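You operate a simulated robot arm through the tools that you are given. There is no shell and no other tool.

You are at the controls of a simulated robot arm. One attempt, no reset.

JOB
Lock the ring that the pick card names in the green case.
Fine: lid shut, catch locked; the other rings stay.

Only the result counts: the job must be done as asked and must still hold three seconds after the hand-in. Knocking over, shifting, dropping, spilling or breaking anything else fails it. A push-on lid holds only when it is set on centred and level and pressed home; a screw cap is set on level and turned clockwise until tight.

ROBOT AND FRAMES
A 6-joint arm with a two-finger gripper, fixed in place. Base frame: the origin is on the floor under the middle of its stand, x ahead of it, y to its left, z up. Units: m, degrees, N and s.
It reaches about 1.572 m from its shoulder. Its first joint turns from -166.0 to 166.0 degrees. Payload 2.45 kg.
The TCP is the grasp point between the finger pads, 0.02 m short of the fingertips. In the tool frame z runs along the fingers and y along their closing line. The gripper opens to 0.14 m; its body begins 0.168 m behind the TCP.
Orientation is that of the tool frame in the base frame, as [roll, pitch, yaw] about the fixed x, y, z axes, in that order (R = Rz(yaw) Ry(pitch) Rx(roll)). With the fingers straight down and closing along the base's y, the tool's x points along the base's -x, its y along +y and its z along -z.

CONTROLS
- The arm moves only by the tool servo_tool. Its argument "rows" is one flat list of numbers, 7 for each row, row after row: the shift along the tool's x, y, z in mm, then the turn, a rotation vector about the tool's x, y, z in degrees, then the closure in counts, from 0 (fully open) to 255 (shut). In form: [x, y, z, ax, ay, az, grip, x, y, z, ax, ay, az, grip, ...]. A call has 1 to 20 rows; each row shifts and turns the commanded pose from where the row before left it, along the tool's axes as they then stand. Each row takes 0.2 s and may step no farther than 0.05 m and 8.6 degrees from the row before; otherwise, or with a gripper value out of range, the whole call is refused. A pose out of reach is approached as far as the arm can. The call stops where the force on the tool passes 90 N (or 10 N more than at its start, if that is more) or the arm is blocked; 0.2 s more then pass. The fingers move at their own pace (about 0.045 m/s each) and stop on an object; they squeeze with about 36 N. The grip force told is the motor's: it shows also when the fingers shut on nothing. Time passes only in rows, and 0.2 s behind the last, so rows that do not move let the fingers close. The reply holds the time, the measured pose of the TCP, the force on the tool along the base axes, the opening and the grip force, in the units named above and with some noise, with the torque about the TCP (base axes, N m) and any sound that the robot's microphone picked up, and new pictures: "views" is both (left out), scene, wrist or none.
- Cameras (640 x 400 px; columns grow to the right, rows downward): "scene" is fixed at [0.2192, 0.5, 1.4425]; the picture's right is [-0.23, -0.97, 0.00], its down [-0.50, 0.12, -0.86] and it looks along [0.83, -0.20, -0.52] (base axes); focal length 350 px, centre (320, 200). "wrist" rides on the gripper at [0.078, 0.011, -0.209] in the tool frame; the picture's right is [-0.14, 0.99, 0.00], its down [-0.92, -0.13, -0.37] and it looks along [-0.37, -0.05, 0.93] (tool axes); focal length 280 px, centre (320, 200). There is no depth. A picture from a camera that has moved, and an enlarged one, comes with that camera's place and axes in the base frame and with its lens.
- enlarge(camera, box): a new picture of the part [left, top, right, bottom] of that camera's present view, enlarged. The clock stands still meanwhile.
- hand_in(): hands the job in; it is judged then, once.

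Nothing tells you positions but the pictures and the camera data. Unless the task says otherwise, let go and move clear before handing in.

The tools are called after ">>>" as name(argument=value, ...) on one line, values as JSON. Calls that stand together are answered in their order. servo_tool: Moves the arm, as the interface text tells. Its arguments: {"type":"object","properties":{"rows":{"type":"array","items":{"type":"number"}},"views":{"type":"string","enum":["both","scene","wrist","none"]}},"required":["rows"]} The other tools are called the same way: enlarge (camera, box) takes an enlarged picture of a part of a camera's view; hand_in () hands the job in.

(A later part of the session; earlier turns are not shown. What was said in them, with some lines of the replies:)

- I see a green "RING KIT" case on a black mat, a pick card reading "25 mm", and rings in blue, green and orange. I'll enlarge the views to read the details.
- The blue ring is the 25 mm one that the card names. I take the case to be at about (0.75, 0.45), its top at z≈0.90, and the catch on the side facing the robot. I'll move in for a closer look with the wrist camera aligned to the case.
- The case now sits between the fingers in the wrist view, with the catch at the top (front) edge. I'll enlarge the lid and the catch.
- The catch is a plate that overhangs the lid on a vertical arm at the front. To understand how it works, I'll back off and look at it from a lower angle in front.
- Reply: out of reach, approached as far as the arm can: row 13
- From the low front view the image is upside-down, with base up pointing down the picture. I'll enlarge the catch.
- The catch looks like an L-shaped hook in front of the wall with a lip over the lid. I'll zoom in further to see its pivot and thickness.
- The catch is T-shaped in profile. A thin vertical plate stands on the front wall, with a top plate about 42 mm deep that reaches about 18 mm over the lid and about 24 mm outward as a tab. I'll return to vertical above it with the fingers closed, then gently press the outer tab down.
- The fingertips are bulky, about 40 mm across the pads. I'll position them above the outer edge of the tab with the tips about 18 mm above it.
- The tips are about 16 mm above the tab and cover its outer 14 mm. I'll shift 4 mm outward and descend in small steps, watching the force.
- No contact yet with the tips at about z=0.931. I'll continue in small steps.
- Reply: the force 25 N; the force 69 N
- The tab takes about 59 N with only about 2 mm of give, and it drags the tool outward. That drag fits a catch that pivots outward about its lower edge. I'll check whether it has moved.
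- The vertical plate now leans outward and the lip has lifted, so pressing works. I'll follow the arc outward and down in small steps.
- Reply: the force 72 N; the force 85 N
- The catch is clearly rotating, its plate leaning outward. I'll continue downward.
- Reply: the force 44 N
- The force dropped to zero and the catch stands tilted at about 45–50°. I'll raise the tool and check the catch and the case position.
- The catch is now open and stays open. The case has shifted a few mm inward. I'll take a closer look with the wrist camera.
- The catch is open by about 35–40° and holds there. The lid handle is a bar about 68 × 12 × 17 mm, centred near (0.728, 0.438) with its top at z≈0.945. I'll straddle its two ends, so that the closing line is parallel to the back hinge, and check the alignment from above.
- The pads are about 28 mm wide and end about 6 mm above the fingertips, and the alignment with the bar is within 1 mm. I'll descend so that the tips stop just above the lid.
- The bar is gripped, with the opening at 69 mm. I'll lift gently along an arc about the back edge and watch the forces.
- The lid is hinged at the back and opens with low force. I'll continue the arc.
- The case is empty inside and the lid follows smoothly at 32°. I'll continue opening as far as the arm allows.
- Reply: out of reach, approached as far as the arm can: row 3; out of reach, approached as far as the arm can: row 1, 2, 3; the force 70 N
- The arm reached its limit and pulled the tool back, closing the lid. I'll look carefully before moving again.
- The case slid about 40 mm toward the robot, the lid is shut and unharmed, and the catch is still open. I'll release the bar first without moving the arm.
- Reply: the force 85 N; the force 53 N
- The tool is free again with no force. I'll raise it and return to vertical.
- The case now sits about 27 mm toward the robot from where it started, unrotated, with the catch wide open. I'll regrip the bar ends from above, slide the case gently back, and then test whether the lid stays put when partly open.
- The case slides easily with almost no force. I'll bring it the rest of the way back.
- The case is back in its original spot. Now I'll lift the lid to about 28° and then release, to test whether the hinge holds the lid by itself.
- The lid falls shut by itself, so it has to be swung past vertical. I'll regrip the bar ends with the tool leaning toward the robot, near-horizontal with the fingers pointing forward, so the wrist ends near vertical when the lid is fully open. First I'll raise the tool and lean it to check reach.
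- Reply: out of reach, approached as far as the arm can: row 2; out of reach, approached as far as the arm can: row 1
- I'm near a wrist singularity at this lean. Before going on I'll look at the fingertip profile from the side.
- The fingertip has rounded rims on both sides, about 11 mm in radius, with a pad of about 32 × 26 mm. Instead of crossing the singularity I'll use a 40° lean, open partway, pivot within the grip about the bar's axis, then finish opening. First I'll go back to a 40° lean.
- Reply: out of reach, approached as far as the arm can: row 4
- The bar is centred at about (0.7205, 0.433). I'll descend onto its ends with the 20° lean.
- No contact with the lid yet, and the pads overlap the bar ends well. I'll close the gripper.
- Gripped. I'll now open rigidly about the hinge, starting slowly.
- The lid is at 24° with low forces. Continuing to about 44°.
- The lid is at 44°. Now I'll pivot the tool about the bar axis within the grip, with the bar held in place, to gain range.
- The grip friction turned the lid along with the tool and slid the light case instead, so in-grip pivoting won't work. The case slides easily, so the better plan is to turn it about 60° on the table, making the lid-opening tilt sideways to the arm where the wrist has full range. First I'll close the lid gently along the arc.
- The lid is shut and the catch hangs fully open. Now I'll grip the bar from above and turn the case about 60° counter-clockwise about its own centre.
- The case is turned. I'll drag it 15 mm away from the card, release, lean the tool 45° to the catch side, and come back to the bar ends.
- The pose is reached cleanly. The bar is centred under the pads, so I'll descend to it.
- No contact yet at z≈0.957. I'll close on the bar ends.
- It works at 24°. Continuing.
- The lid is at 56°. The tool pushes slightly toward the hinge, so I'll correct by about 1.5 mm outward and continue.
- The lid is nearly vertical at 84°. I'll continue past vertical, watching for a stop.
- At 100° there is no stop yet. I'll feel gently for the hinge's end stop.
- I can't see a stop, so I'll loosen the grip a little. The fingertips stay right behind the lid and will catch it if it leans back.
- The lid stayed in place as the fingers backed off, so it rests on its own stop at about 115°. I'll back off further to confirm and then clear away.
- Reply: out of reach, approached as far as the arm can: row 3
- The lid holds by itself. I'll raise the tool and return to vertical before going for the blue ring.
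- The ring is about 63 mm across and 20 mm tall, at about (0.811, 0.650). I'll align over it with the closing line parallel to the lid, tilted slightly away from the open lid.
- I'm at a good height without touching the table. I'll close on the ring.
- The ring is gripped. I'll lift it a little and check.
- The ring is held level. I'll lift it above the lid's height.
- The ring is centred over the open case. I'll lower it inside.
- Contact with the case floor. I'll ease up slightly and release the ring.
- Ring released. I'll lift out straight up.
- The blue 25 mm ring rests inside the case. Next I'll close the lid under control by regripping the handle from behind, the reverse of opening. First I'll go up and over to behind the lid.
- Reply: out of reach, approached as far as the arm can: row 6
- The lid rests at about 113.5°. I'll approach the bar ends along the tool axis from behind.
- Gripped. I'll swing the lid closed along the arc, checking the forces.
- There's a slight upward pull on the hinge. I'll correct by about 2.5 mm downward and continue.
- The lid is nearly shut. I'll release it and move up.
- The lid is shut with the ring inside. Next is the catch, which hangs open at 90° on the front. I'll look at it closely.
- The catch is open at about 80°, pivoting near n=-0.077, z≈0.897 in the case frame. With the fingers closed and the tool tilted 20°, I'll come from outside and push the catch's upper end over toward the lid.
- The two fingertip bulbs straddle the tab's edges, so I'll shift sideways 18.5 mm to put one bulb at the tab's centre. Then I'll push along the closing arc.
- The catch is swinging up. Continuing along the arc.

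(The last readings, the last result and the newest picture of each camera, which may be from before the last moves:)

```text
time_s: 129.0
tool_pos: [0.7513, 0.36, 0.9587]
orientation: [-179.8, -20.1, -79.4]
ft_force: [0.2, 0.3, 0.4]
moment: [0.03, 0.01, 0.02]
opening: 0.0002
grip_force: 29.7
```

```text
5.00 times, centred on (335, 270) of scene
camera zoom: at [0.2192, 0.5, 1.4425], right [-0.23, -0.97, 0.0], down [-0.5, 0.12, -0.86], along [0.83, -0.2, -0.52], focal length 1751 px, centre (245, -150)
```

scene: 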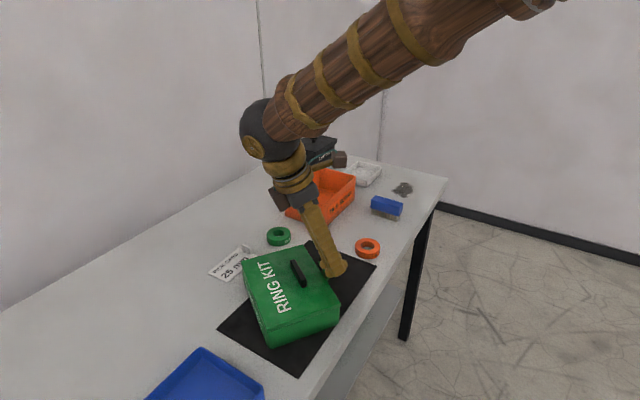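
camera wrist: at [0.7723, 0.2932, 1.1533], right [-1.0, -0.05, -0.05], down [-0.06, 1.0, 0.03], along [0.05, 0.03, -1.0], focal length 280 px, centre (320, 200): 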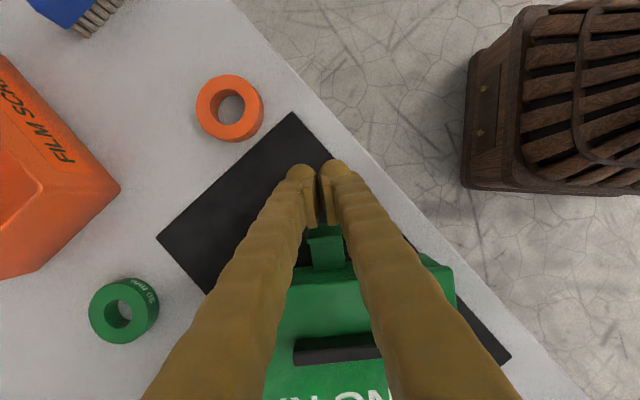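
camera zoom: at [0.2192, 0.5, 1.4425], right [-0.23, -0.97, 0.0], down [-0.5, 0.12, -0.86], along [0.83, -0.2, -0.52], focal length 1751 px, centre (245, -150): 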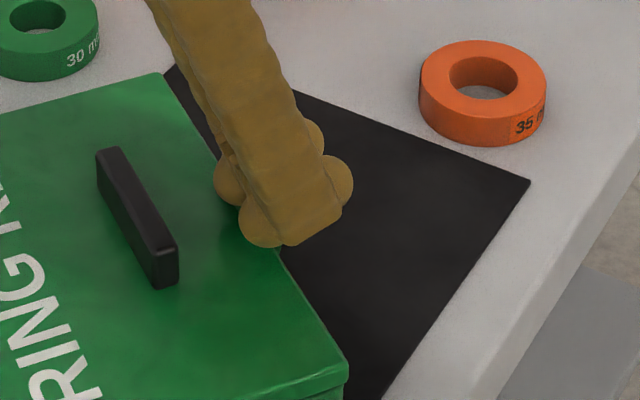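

>>> servo_tool(rows=[0, 0, 0, 0, 0, 0, 255], views="wrist")

>>> enlarge(camera="wrist", box=[240, 130, 400, 260])

>>> enlarge(camera="scene", box=[310, 255, 350, 290])

```text
time_s: 129.4
tool_pos: [0.7516, 0.36, 0.9584]
orientation: [-179.9, -20.1, -79.5]
ft_force: [-0.5, 0.1, 0.0]
moment: [-0.06, 0.0, 0.0]
opening: 0.0
grip_force: 29.0
camera wrist: at [0.7415, 0.3555, 1.1812], right [-1.0, -0.05, -0.05], down [-0.06, 1.0, 0.03], along [0.05, 0.03, -1.0], focal length 280 px, centre (320, 200)
```

wrist: 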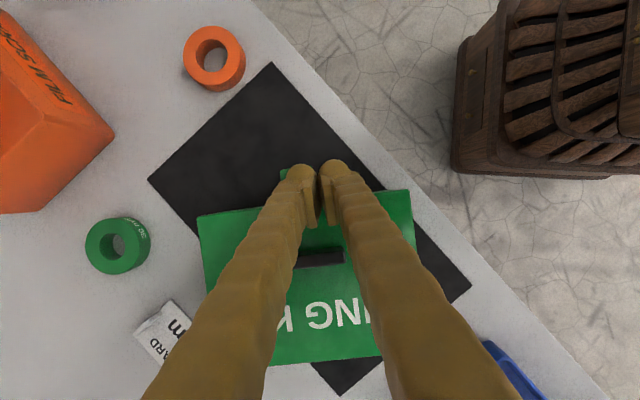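

```text
3.08 times, centred on (320, 195) of wrist
camera zoom: at [0.7415, 0.3555, 1.1812], right [-1.0, -0.05, -0.05], down [-0.06, 1.0, 0.03], along [0.05, 0.03, -1.0], focal length 863 px, centre (320, 215)
```

zoom: 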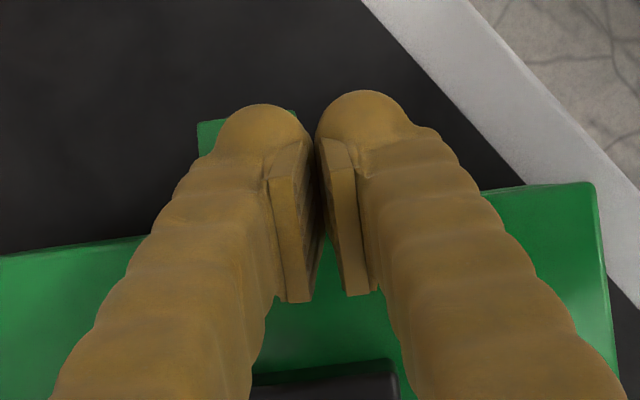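

```text
11.43 times, centred on (330, 272) of scene
camera zoom: at [0.2192, 0.5, 1.4425], right [-0.23, -0.97, 0.0], down [-0.5, 0.12, -0.86], along [0.83, -0.2, -0.52], focal length 4003 px, centre (206, -629)
```

zoom: 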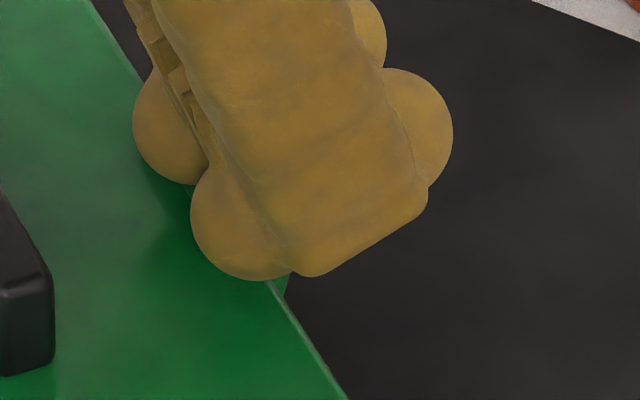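

The catch now lies nearly flat over the lid. I'll shift slightly inward and press it down in small steps.

>>> servo_tool(rows=[-1.9, 0, -0.7, 0, 0, 0, 255, -1.9, 0, -0.7, 0, 0, 0, 255, -0.35, 0, 0.94, 0, 0, 0, 255], views="none")

>>> servo_tool(rows=[-0.35, 0, 0.94, 0, 0, 0, 255, 0, 0, 0, 0, 0, 0, 255], views="none")

>>> servo_tool(rows=[-0.35, 0, 0.94, 0, 0, 0, 255, 0, 0, 0, 0, 0, 0, 255], views="none")

```text
time_s: 130.2
tool_pos: [0.7514, 0.3643, 0.9572]
orientation: [-179.9, -20.1, -79.4]
ft_force: [0.2, 0.8, 1.2]
moment: [0.02, -0.05, 0.01]
opening: 0.0001
grip_force: 29.3
```

```text
time_s: 130.8
tool_pos: [0.7519, 0.3637, 0.9552]
orientation: [-179.8, -20.1, -79.5]
ft_force: [-0.2, 0.4, -0.1]
moment: [0.0, -0.02, 0.01]
opening: 0.0
grip_force: 29.0
```

```text
time_s: 131.4
tool_pos: [0.7512, 0.3639, 0.9546]
orientation: [-179.9, -20.1, -79.6]
ft_force: [0.2, 0.0, 0.4]
moment: [0.02, -0.02, 0.0]
opening: 0.0002
grip_force: 28.6
```

>>> servo_tool(rows=[-0.35, 0, 0.94, 0, 0, 0, 255, -0.35, 0, 0.94, 0, 0, 0, 255], views="none")

>>> servo_tool(rows=[-0.35, 0, 0.94, 0, 0, 0, 255, 0, 0, 0, 0, 0, 0, 255], views="none")

>>> servo_tool(rows=[-0.35, 0, 0.94, 0, 0, 0, 255, 0, 0, 0, 0, 0, 0, 255], views="none")

```text
time_s: 132.0
tool_pos: [0.7511, 0.3638, 0.9535]
orientation: [-179.7, -20.1, -79.5]
ft_force: [1.1, 0.9, 12.7]
moment: [0.11, -0.13, -0.02]
opening: 0.0
grip_force: 29.4
```

```text
time_s: 132.6
tool_pos: [0.7515, 0.3639, 0.9539]
orientation: [-179.9, -20.0, -79.5]
ft_force: [0.4, 6.2, 35.6]
moment: [0.42, -0.27, 0.08]
opening: 0.0003
grip_force: 29.5
```

```text
time_s: 133.2
tool_pos: [0.7521, 0.3635, 0.9533]
orientation: [-179.7, -20.0, -79.5]
ft_force: [-2.1, 11.3, 70.7]
moment: [0.86, -0.57, 0.07]
opening: 0.0
grip_force: 29.3
```

The press is stiff at 70 N, bottomed against the lid. I'll lift off and inspect the catch.

>>> servo_tool(rows=[1, 0, -3, 0, 0, 0, 255, 5, 0, -14, 0, 0, 0, 255, 10.3, 0, -28.2, 0, 0, 0, 255, 10.3, 0, -28.2, 0, 0, 0, 255], views="both")

>>> enlarge(camera="scene", box=[300, 245, 360, 300])

>>> enlarge(camera="scene", box=[210, 220, 390, 360])

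>>> enlarge(camera="wrist", box=[220, 100, 420, 260])

```text
time_s: 134.2
tool_pos: [0.7492, 0.3619, 1.0284]
orientation: [-179.9, -20.2, -79.4]
ft_force: [-0.1, -0.4, 0.1]
moment: [-0.03, 0.01, -0.01]
opening: 0.0001
grip_force: 29.6
camera wrist: at [0.7395, 0.359, 1.251], right [-1.0, -0.05, -0.05], down [-0.06, 1.0, 0.03], along [0.05, 0.03, -1.0], focal length 280 px, centre (320, 200)
```

scene: 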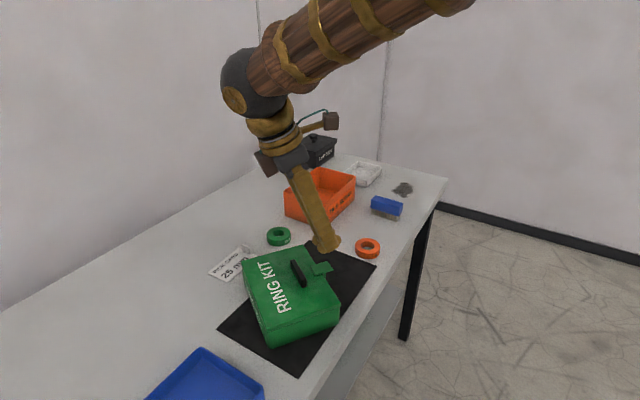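
wrist: 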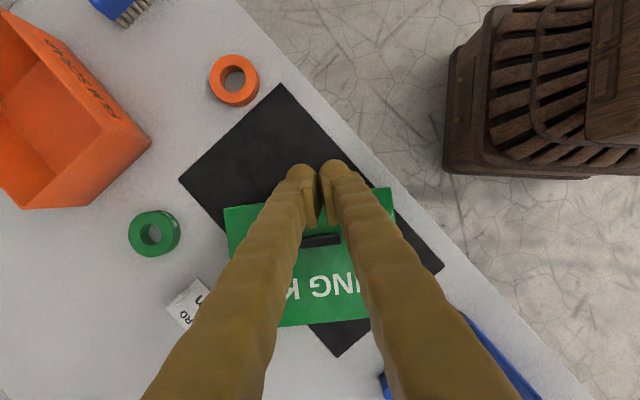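

```text
7.27 times, centred on (330, 272) of scene
camera zoom: at [0.2192, 0.5, 1.4425], right [-0.23, -0.97, 0.0], down [-0.5, 0.12, -0.86], along [0.83, -0.2, -0.52], focal length 2547 px, centre (247, -327)
```

zoom: 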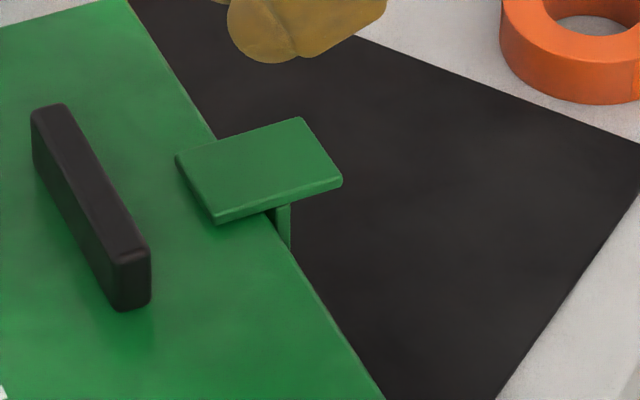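

```text
2.86 times, centred on (300, 290) of scene
camera zoom: at [0.2192, 0.5, 1.4425], right [-0.23, -0.97, 0.0], down [-0.5, 0.12, -0.86], along [0.83, -0.2, -0.52], focal length 1001 px, centre (377, -57)
```

zoom: 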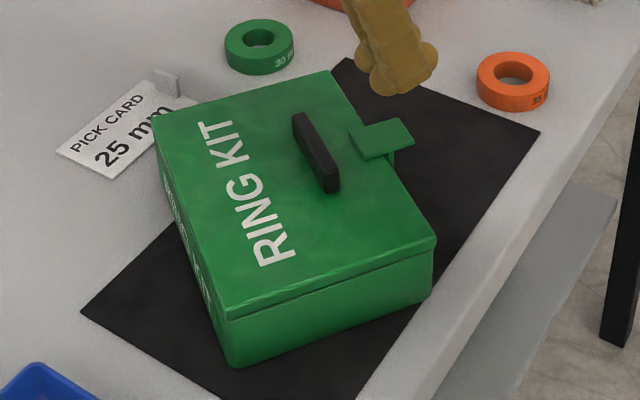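

```text
2.50 times, centred on (320, 180) of wrist
camera zoom: at [0.7395, 0.359, 1.251], right [-1.0, -0.05, -0.05], down [-0.06, 1.0, 0.03], along [0.05, 0.03, -1.0], focal length 701 px, centre (320, 250)
```

zoom: 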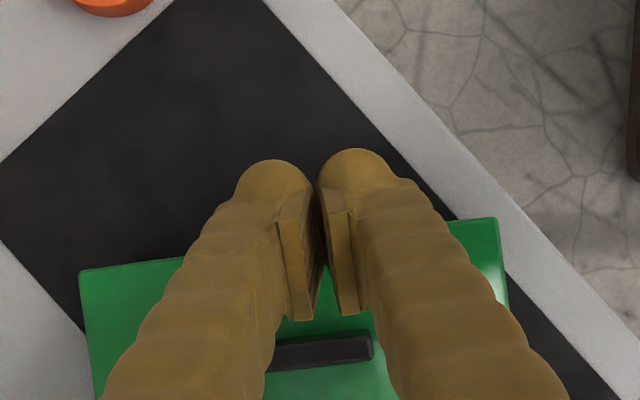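

The catch plate lies flat over the lid, the same as at the start. I'll straighten the tool, look from above, then regrip the handle and return the case to its original orientation. That also shakes the catch as a test.

>>> servo_tool(rows=[0, 0, 0, 0, -6.7, 0, 120, 0, 0, 0, 0, -6.7, 0, 80, 0, 0, 0, 0, -6.7, 0, 80, -26.2, -10.9, 0, 0, 0, 0, 80, -26.2, -10.9, 0, 0, 0, 0, 80], views="both")

>>> enlarge(camera="wrist", box=[200, 80, 440, 260])

>>> enlarge(camera="scene", box=[310, 255, 350, 290])

```text
time_s: 135.4
tool_pos: [0.7621, 0.4196, 1.0292]
orientation: [-179.9, 0.1, -79.4]
ft_force: [1.1, 0.3, 0.5]
moment: [0.01, 0.01, -0.02]
opening: 0.096
grip_force: 0.1
camera wrist: at [0.7665, 0.34, 1.238], right [-1.0, -0.05, 0.0], down [-0.04, 0.93, 0.37], along [-0.02, 0.37, -0.93], focal length 280 px, centre (320, 200)
```

scene: 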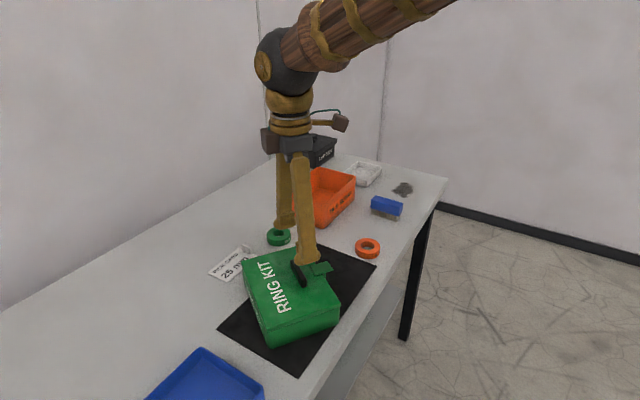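
wrist: 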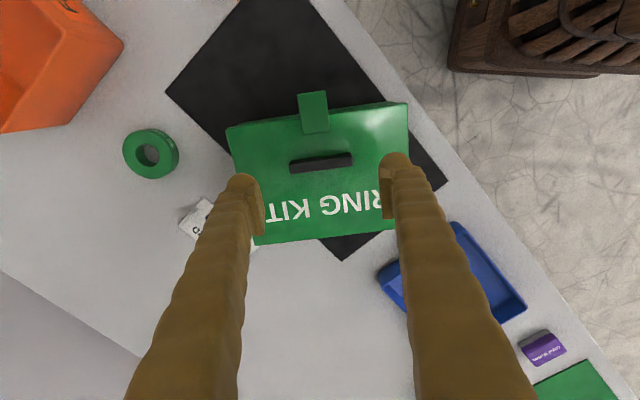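

```text
2.22 times, centred on (320, 170) of wrist
camera zoom: at [0.7665, 0.34, 1.238], right [-1.0, -0.05, 0.0], down [-0.04, 0.93, 0.37], along [-0.02, 0.37, -0.93], focal length 623 px, centre (320, 267)
```

zoom: 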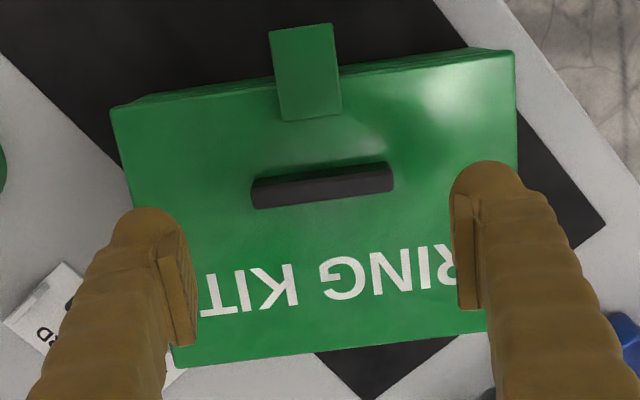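

```text
11.43 times, centred on (330, 272) of scene
camera zoom: at [0.2192, 0.5, 1.4425], right [-0.23, -0.97, 0.0], down [-0.5, 0.12, -0.86], along [0.83, -0.2, -0.52], focal length 4003 px, centre (206, -629)
```

zoom: 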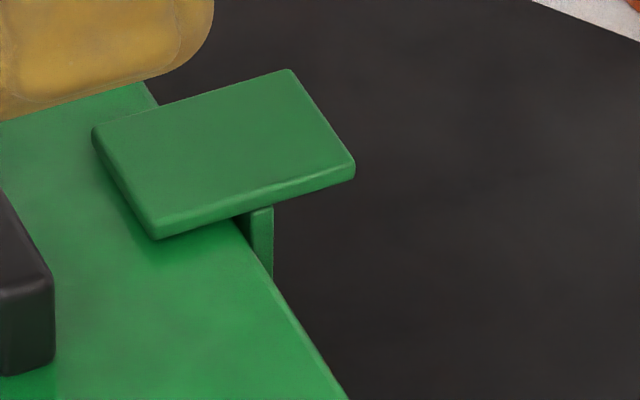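

The catch looks exactly as it did in its original locked state. I'll regrip the handle and turn the case back.

>>> servo_tool(rows=[4, 1.2, 0, 0, 0, 0, 80, 0, 0, 40, 0, 0, 0, 80, 0, 0, 25, 0, 0, 0, 80, 0, 0, 8, 0, 0, 0, 80, 0, 0, 2.5, 0, 0, 0, 80], views="none")

>>> enlarge(camera="wrist", box=[220, 120, 420, 280])

>>> servo_tool(rows=[0, 0, 0, 0, 0, 0, 120, 0, 0, 0, 0, 0, 0, 130, 0, 0, 0, 0, 0, 0, 150, 0, 0, 0, 0, 0, 0, 200, 0, 0, 0, 0, 0, 0, 255, 0, 0, 0, 0, 0, 0, 255], views="none")

```text
time_s: 136.6
tool_pos: [0.7629, 0.4152, 0.9536]
orientation: [-179.9, 0.0, -79.4]
ft_force: [0.1, -0.2, 0.3]
moment: [0.0, -0.01, -0.01]
opening: 0.096
grip_force: 0.1
```

```text
2.50 times, centred on (320, 200) of wrist
camera zoom: at [0.7667, 0.3355, 1.1619], right [-1.0, -0.05, 0.0], down [-0.04, 0.93, 0.37], along [-0.02, 0.37, -0.93], focal length 701 px, centre (320, 200)
```

zoom: 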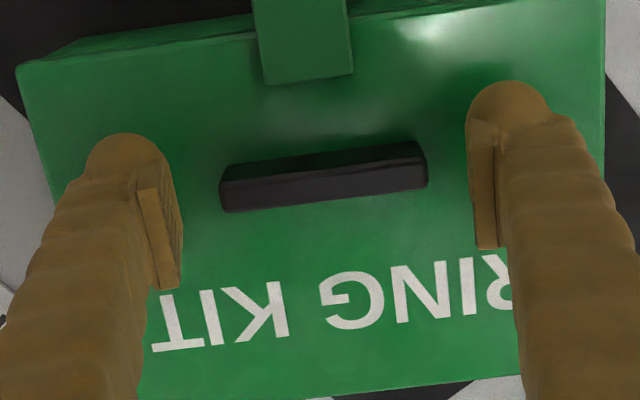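

```text
time_s: 138.0
tool_pos: [0.7639, 0.4146, 0.9542]
orientation: [-179.9, 0.0, -79.3]
ft_force: [-6.6, -0.6, 0.3]
moment: [-0.04, 0.09, 0.06]
opening: 0.0691
grip_force: 36.1
```

>>> servo_tool(rows=[-0.04, 0.97, 0, 0, 0, 2.3, 255, -0.04, 0.97, 0, 0, 0, 2.3, 255, -0.08, 1.93, 0, 0, 0, 4.6, 255, -0.08, 1.93, 0, 0, 0, 4.6, 255, -0.08, 1.93, 0, 0, 0, 4.6, 255, -0.08, 1.93, 0, 0, 0, 4.6, 255], views="none")

>>> servo_tool(rows=[-0.08, 1.93, 0, 0, 0, 4.6, 255, -0.08, 1.93, 0, 0, 0, 4.6, 255, -0.08, 1.93, 0, 0, 0, 4.6, 255, -0.08, 1.93, 0, 0, 0, 4.6, 255, -0.08, 1.93, 0, 0, 0, 4.6, 255, -0.08, 1.93, 0, 0, 0, 4.6, 255, -0.08, 1.93, 0, 0, 0, 4.6, 255, -0.08, 1.93, 0, 0, 0, 4.6, 255], views="both")

>>> enlarge(camera="scene", box=[120, 220, 360, 380])

```text
time_s: 139.4
tool_pos: [0.7532, 0.4145, 0.9529]
orientation: [-179.9, 0.0, -102.5]
ft_force: [1.3, -2.0, -0.7]
moment: [-0.37, 0.23, 0.21]
opening: 0.069
grip_force: 35.8
```

```text
time_s: 141.2
tool_pos: [0.7395, 0.422, 0.954]
orientation: [-179.9, 0.1, -139.3]
ft_force: [1.1, 0.9, 0.6]
moment: [-0.22, 0.11, 0.1]
opening: 0.0689
grip_force: 36.1
camera wrist: at [0.6736, 0.3795, 1.1629], right [-0.54, 0.84, 0.0], down [0.78, 0.5, 0.37], along [0.31, 0.2, -0.93], focal length 280 px, centre (320, 200)
```

scene: 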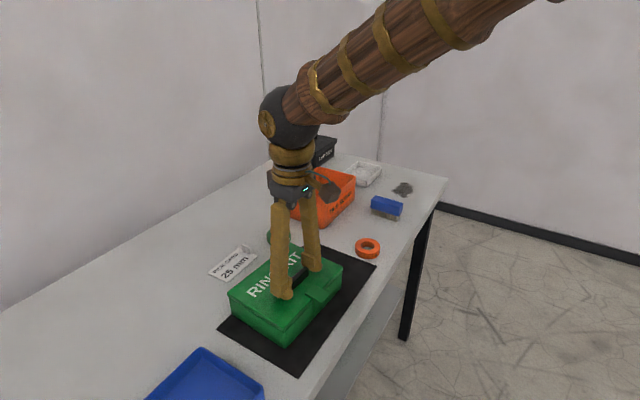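
wrist: 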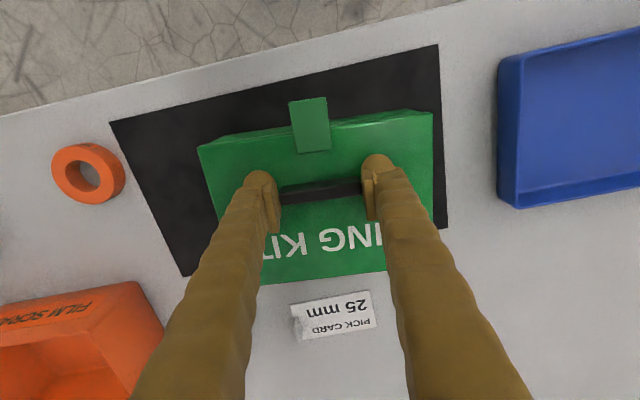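

```text
2.50 times, centred on (240, 300) of scene
camera zoom: at [0.2192, 0.5, 1.4425], right [-0.23, -0.97, 0.0], down [-0.5, 0.12, -0.86], along [0.83, -0.2, -0.52], focal length 876 px, centre (520, -50)
```

zoom: 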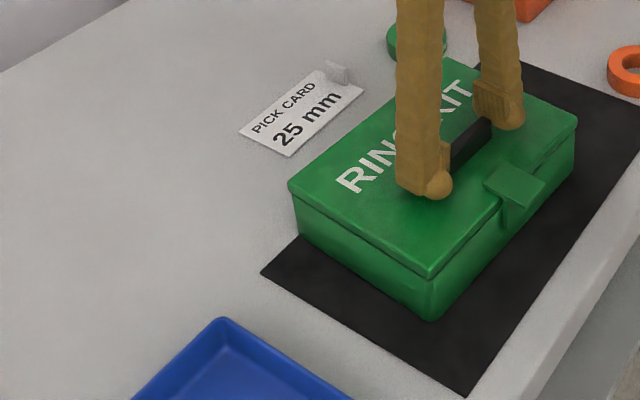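

The case is back in its orientation with the catch still closed. I'll slide it the last ~22 mm to its original position.

>>> servo_tool(rows=[0.65, 3.5, 0, 0, 0, 0, 255, 0.65, 3.5, 0, 0, 0, 0, 255, 0.65, 3.5, 0, 0, 0, 0, 255, 0.65, 3.5, 0, 0, 0, 0, 255, 0.65, 3.5, 0, 0, 0, 0, 255, 0.65, 3.6, 0, 0, 0, 0, 255, 0, 0, 0, 0, 0, 0, 255], views="none")

>>> enlarge(camera="scene", box=[120, 220, 360, 380])

>>> enlarge(camera="scene", box=[290, 270, 350, 320])

```text
time_s: 142.8
tool_pos: [0.7243, 0.4366, 0.953]
orientation: [180.0, 0.1, -139.3]
ft_force: [2.7, 0.0, -0.4]
moment: [-0.16, 0.05, -0.02]
opening: 0.0688
grip_force: 35.7
```

```text
2.50 times, centred on (240, 300) of scene
camera zoom: at [0.2192, 0.5, 1.4425], right [-0.23, -0.97, 0.0], down [-0.5, 0.12, -0.86], along [0.83, -0.2, -0.52], focal length 876 px, centre (520, -50)
```

zoom: 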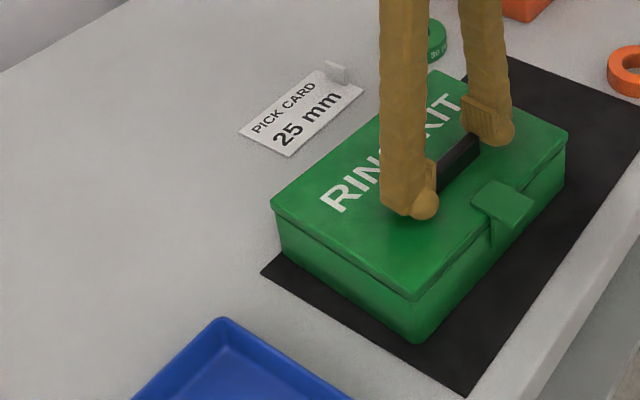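

```text
8.00 times, centred on (320, 295) of scene
camera zoom: at [0.2192, 0.5, 1.4425], right [-0.23, -0.97, 0.0], down [-0.5, 0.12, -0.86], along [0.83, -0.2, -0.52], focal length 2802 px, centre (320, -560)
```

zoom: 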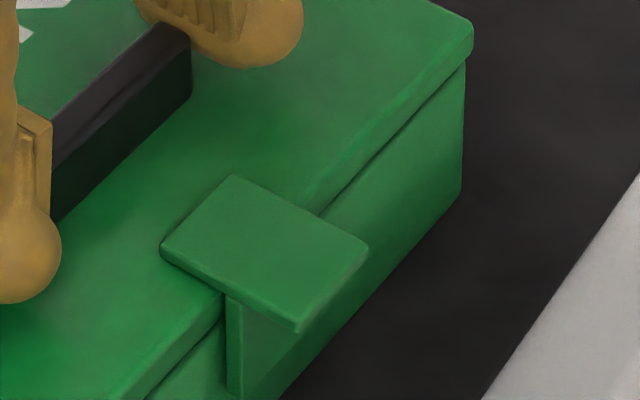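

The catch edges match the initial locked picture to within a couple of pixels. I'll make a final 5 mm position trim, release the handle and retreat.

>>> servo_tool(rows=[2.5, -0.2, 0, 0, 0, 0, 255, 2.5, -0.2, 0, 0, 0, 0, 255, 0, 0, 0, 0, 0, 0, 255, 0, 0, 0, 0, 0, 0, 80, 0, 0, 0, 0, 0, 0, 80, 0, 0, 0, 0, 0, 0, 80, 0, 0, -20, 0, 0, 0, 80, 0, 0, -40, 0, 0, 0, 80, 0, 0, -45, 0, 0, 0, 80, 45, 0, 0, 0, 0, 0, 80, 45, 0, 0, 0, 0, 0, 80, 45, 0, 0, 0, 0, 0, 80], views="both")

>>> enlarge(camera="scene", box=[120, 220, 360, 380])

>>> enlarge(camera="scene", box=[300, 290, 345, 325])

>>> enlarge(camera="wrist", box=[220, 180, 420, 340])

```text
time_s: 145.4
tool_pos: [0.616, 0.3435, 1.0591]
orientation: [-180.0, 0.2, -139.3]
ft_force: [-0.2, 0.2, 0.6]
moment: [-0.01, 0.01, 0.01]
opening: 0.0959
grip_force: 0.1
camera wrist: at [0.5508, 0.301, 1.2678], right [-0.54, 0.84, 0.0], down [0.78, 0.5, 0.37], along [0.31, 0.2, -0.93], focal length 280 px, centre (320, 200)
```

scene: 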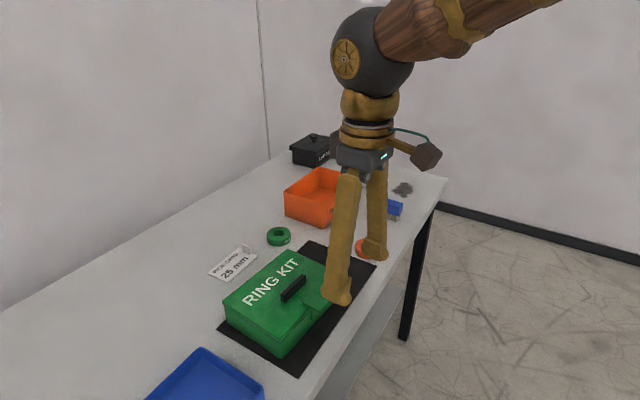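
wrist: 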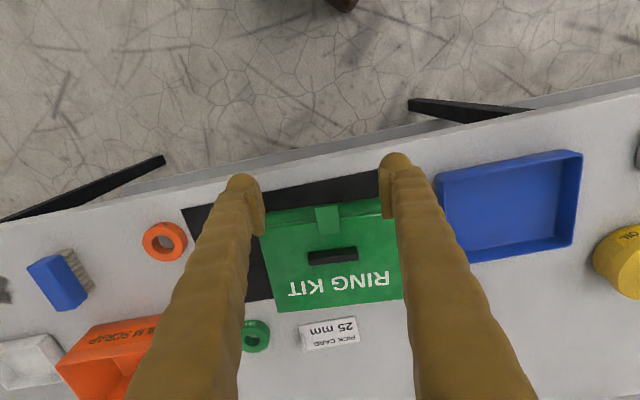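

```text
2.50 times, centred on (240, 300) of scene
camera zoom: at [0.2192, 0.5, 1.4425], right [-0.23, -0.97, 0.0], down [-0.5, 0.12, -0.86], along [0.83, -0.2, -0.52], focal length 876 px, centre (520, -50)
```

zoom: 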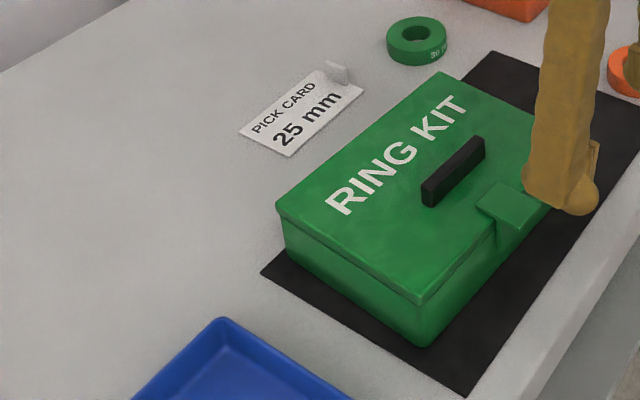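

```text
11.43 times, centred on (322, 308) of scene
camera zoom: at [0.2192, 0.5, 1.4425], right [-0.23, -0.97, 0.0], down [-0.5, 0.12, -0.86], along [0.83, -0.2, -0.52], focal length 4003 px, centre (291, -1029)
```

zoom: 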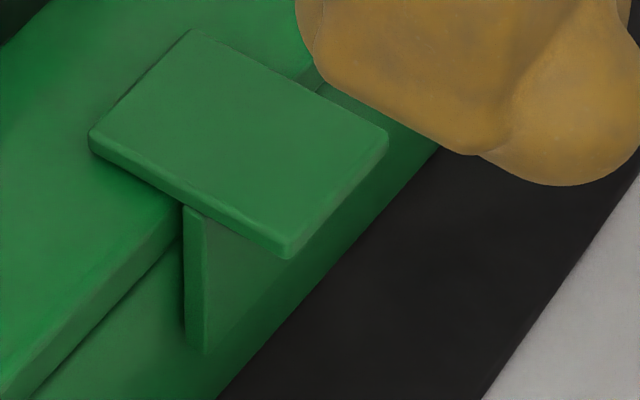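

```text
2.50 times, centred on (320, 260) of wrist
camera zoom: at [0.5508, 0.301, 1.2678], right [-0.54, 0.84, 0.0], down [0.78, 0.5, 0.37], along [0.31, 0.2, -0.93], focal length 701 px, centre (320, 50)
```

zoom: 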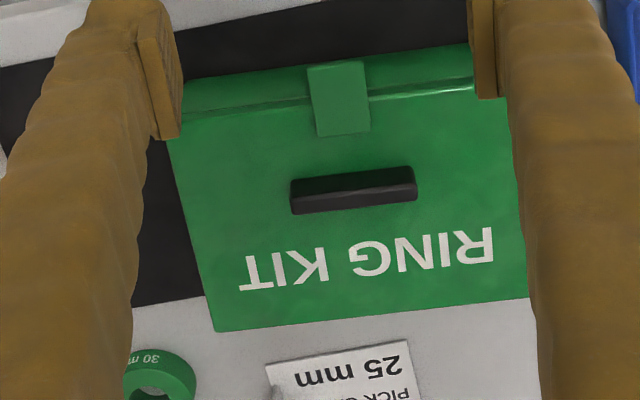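

Lid and catch match the initial locked view to within about 1°. As a last check I'll gently press the outer tab with a few newtons; a locked catch resists, while a free one would swing. First I'll position above it.

>>> servo_tool(rows=[0, 0, 0, 0, 0, 0, 255, 0, 0, 0, 0, 0, 0, 255, 0, 0, 0, 0, 0, 0, 255, -25.3, 8.9, 0, 0, 0, 0, 255, -25.3, 8.8, 0, 0, 0, 0, 255, 0, 0, 45, 0, 0, 0, 255, 0, 0, 40, 0, 0, 0, 255, 0, 0, 10, 0, 0, 0, 255], views="both")

>>> enlarge(camera="scene", box=[280, 260, 360, 330])

```text
time_s: 147.2
tool_pos: [0.6463, 0.391, 0.9624]
orientation: [-179.9, 0.1, -139.3]
ft_force: [-0.1, 0.0, 0.2]
moment: [0.01, -0.01, -0.04]
opening: 0.0
grip_force: 29.6
camera wrist: at [0.5789, 0.3471, 1.1709], right [-0.54, 0.84, 0.0], down [0.78, 0.5, 0.37], along [0.31, 0.2, -0.93], focal length 280 px, centre (320, 200)
```

scene: 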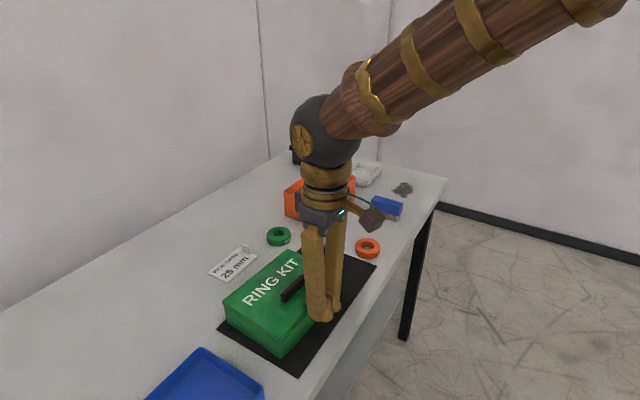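
wrist: 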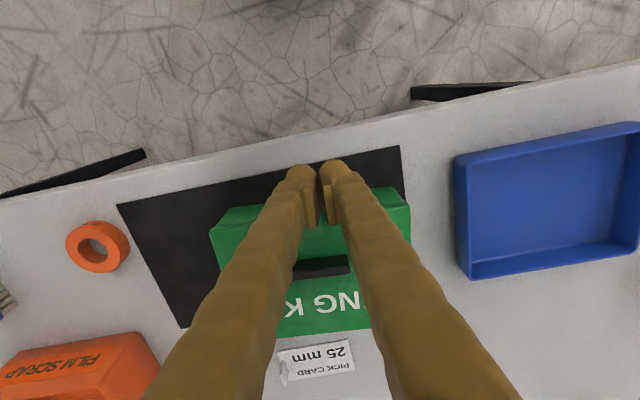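

```text
5.71 times, centred on (320, 295) of scene
camera zoom: at [0.2192, 0.5, 1.4425], right [-0.23, -0.97, 0.0], down [-0.5, 0.12, -0.86], along [0.83, -0.2, -0.52], focal length 2001 px, centre (320, -343)
```

zoom: 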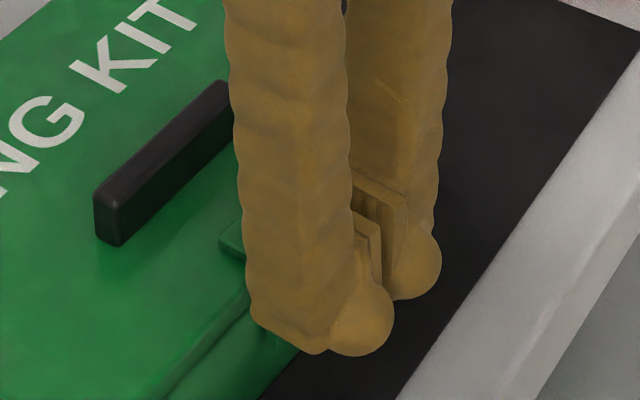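

>>> servo_tool(rows=[0, 0, 4, 0, 0, 0, 255, 0, 0, 3, 0, 0, 0, 255], views="none")

>>> servo_tool(rows=[0, 0, 1, 0, 0, 0, 255, 0, 0, 1, 0, 0, 0, 255], views="none")

>>> servo_tool(rows=[0, 0, 0.7, 0, 0, 0, 255, 0, 0, 0, 0, 0, 0, 255], views="none")

```text
time_s: 147.8
tool_pos: [0.6442, 0.3907, 0.9571]
orientation: [180.0, 0.1, -139.3]
ft_force: [0.5, 0.3, 0.5]
moment: [0.02, 0.01, -0.01]
opening: 0.0002
grip_force: 29.4
```

```text
time_s: 148.4
tool_pos: [0.6451, 0.3905, 0.9537]
orientation: [-180.0, 0.2, -139.3]
ft_force: [-0.5, -0.7, 0.0]
moment: [0.01, 0.0, -0.01]
opening: 0.0001
grip_force: 29.6
```

```text
time_s: 149.0
tool_pos: [0.6445, 0.3897, 0.9535]
orientation: [-180.0, 0.2, -139.3]
ft_force: [0.5, 0.6, 0.2]
moment: [-0.01, -0.01, -0.01]
opening: 0.0
grip_force: 29.5
```

>>> servo_tool(rows=[0, 0, 0.7, 0, 0, 0, 255, 0, 0, 0, 0, 0, 0, 255], views="none")

>>> servo_tool(rows=[0, 0, 0.5, 0, 0, 0, 255, 0, 0, 0, 0, 0, 0, 255], views="none")

>>> servo_tool(rows=[0, 0, 0.4, 0, 0, 0, 255, 0, 0, 0, 0, 0, 0, 255], views="none")

```text
time_s: 149.6
tool_pos: [0.6443, 0.3917, 0.9529]
orientation: [180.0, 0.1, -139.3]
ft_force: [0.6, 0.3, 0.4]
moment: [-0.04, 0.0, 0.01]
opening: 0.0
grip_force: 29.3
```

```text
time_s: 150.2
tool_pos: [0.6464, 0.3902, 0.9542]
orientation: [-180.0, 0.1, -139.3]
ft_force: [-0.7, -1.2, 0.2]
moment: [0.01, 0.01, 0.03]
opening: 0.0
grip_force: 29.9
```

```text
time_s: 150.8
tool_pos: [0.6443, 0.3918, 0.9536]
orientation: [-179.9, 0.1, -139.4]
ft_force: [0.2, 0.5, -0.7]
moment: [0.03, -0.01, 0.02]
opening: 0.0
grip_force: 29.0
```

>>> servo_tool(rows=[0, 0, 0.5, 0, 0, 0, 255, 0, 0, 0, 0, 0, 0, 255], views="none")

>>> servo_tool(rows=[0, 0, 0.5, 0, 0, 0, 255, 0, 0, 0, 0, 0, 0, 255], views="none")

>>> enlarge(camera="scene", box=[300, 275, 345, 320])

```text
time_s: 151.4
tool_pos: [0.6442, 0.3916, 0.9515]
orientation: [180.0, 0.1, -139.3]
ft_force: [-0.6, 0.2, -0.5]
moment: [-0.01, 0.02, -0.02]
opening: 0.0
grip_force: 29.4
```

```text
time_s: 152.0
tool_pos: [0.6442, 0.3897, 0.9523]
orientation: [180.0, 0.1, -139.3]
ft_force: [0.0, 0.5, 0.0]
moment: [0.04, 0.0, -0.01]
opening: 0.0002
grip_force: 30.0
```

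```text
8.89 times, centred on (322, 298) of scene
camera zoom: at [0.2192, 0.5, 1.4425], right [-0.23, -0.97, 0.0], down [-0.5, 0.12, -0.86], along [0.83, -0.2, -0.52], focal length 3113 px, centre (298, -667)
```

zoom: 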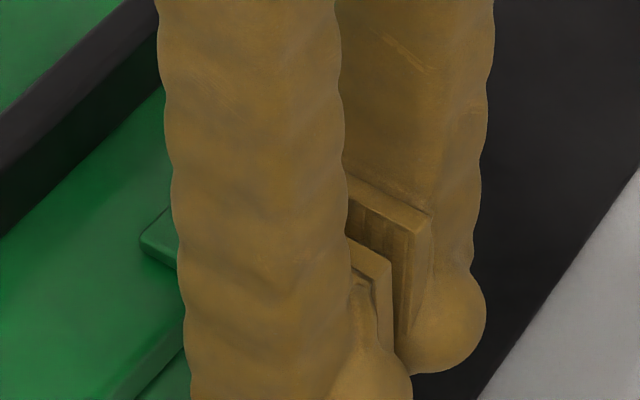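

>>> servo_tool(rows=[0, 0, 0.6, 0, 0, 0, 255, 0, 0, 0, 0, 0, 0, 255], views="none")

>>> servo_tool(rows=[0, 0, 0.6, 0, 0, 0, 255, 0, 0, 0, 0, 0, 0, 255], views="none")

>>> enlarge(camera="scene", box=[300, 275, 345, 320])

```text
time_s: 152.6
tool_pos: [0.6451, 0.3901, 0.9509]
orientation: [-180.0, 0.2, -139.3]
ft_force: [-3.3, -1.1, 5.2]
moment: [0.0, -0.01, 0.01]
opening: 0.0
grip_force: 29.5
```

```text
time_s: 153.2
tool_pos: [0.6453, 0.3912, 0.9508]
orientation: [-180.0, 0.2, -139.3]
ft_force: [-5.0, -6.9, 16.1]
moment: [-0.12, -0.15, -0.13]
opening: 0.0002
grip_force: 29.3
```

```text
8.89 times, centred on (322, 298) of scene
camera zoom: at [0.2192, 0.5, 1.4425], right [-0.23, -0.97, 0.0], down [-0.5, 0.12, -0.86], along [0.83, -0.2, -0.52], focal length 3113 px, centre (298, -667)
```

zoom: 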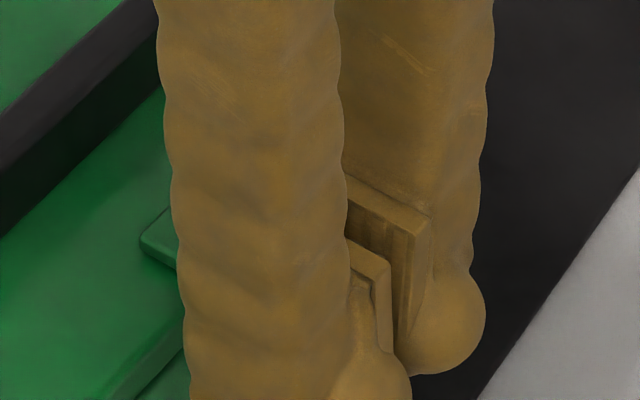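

The tab resists with 16 N, at the same stiffness as at the very start, and the hook hasn't moved, so the catch is locked. I'll retreat straight up and away.

>>> servo_tool(rows=[0, 0, -2, 0, 0, 0, 255, 0, 0, -15, 0, 0, 0, 255, 0, 0, -40, 0, 0, 0, 255, 0, 0, -45, 0, 0, 0, 255, 40, 0, -20, 0, 0, 0, 255, 45, 0, 0, 0, 0, 0, 255, 45, 0, 0, 0, 0, 0, 100], views="both")

>>> enlarge(camera="scene", box=[300, 290, 345, 325])

>>> enlarge(camera="scene", box=[160, 200, 400, 370])

```text
time_s: 154.8
tool_pos: [0.5466, 0.3086, 1.0752]
orientation: [180.0, -0.1, -139.2]
ft_force: [0.4, 0.1, -0.2]
moment: [0.03, -0.02, -0.02]
opening: 0.0339
grip_force: 0.0
camera wrist: at [0.479, 0.2653, 1.2835], right [-0.54, 0.84, 0.0], down [0.78, 0.5, 0.37], along [0.31, 0.2, -0.93], focal length 280 px, centre (320, 200)
```

scene: 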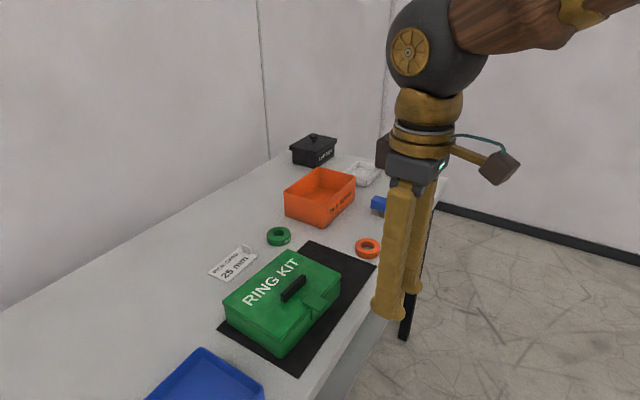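
wrist: 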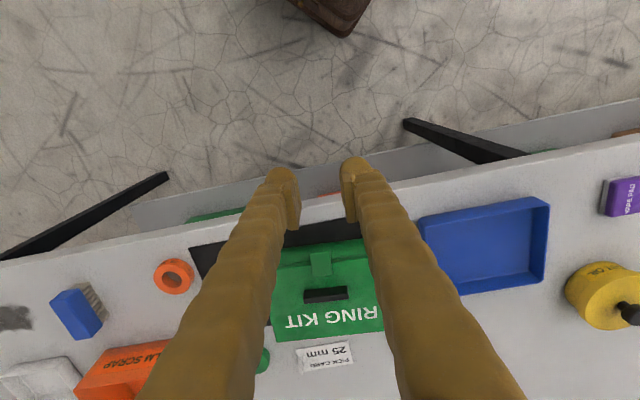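

```text
11.43 times, centred on (322, 308) of scene
camera zoom: at [0.2192, 0.5, 1.4425], right [-0.23, -0.97, 0.0], down [-0.5, 0.12, -0.86], along [0.83, -0.2, -0.52], focal length 4003 px, centre (291, -1029)
```

zoom: 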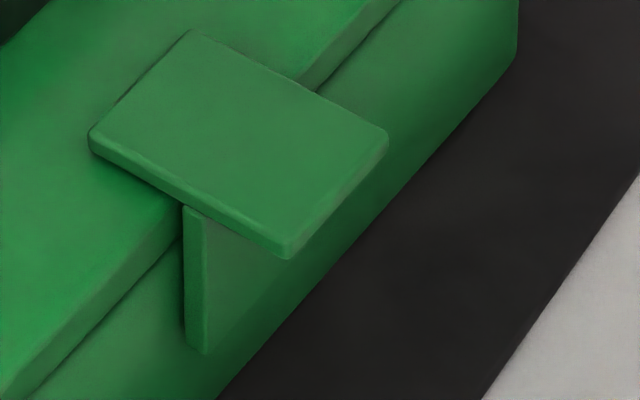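

```text
2.35 times, centred on (280, 285) of scene
camera zoom: at [0.2192, 0.5, 1.4425], right [-0.23, -0.97, 0.0], down [-0.5, 0.12, -0.86], along [0.83, -0.2, -0.52], focal length 824 px, centre (414, 0)
```

zoom: 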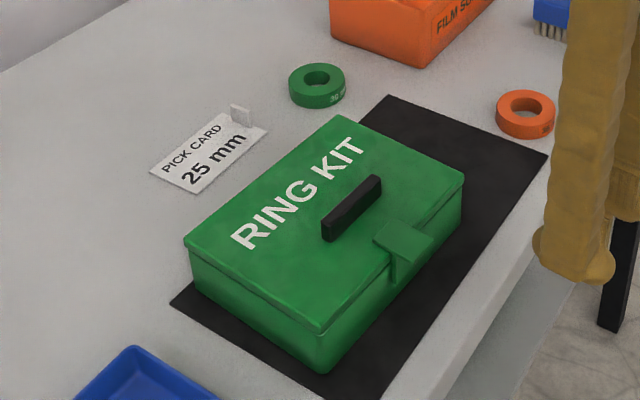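

The blue 25 mm ring is inside the green case, the lid is shut and the catch is locked. The green and orange rings, the card and everything else are where they started, and the arm is clear. I'm handing in.

>>> hand_in()

```text
The job is handed in.
```

The blue 25 mm ring, the one the pick card names, is locked in the green case. The job is handed in; no verdict has come back yet.

- **Lid and catch:** the lid is shut. The catch sits within about 1° of its starting angle, and it held against a 16 N test press.
- **Other items:** in the last pictures the green and orange rings and the pick card are where they started, and I saw nothing else out of place.
- **Case movement:** the case slid and was turned about 60° while I worked the lid open. I set it back to within a few millimetres of where it began.
- **Rough moments:** at one point the arm hit its reach limit and pushed the lid shut, dragging the case about 40 mm. The lid also dropped shut once from about 28° while I was testing the hinge. I saw no damage from either.
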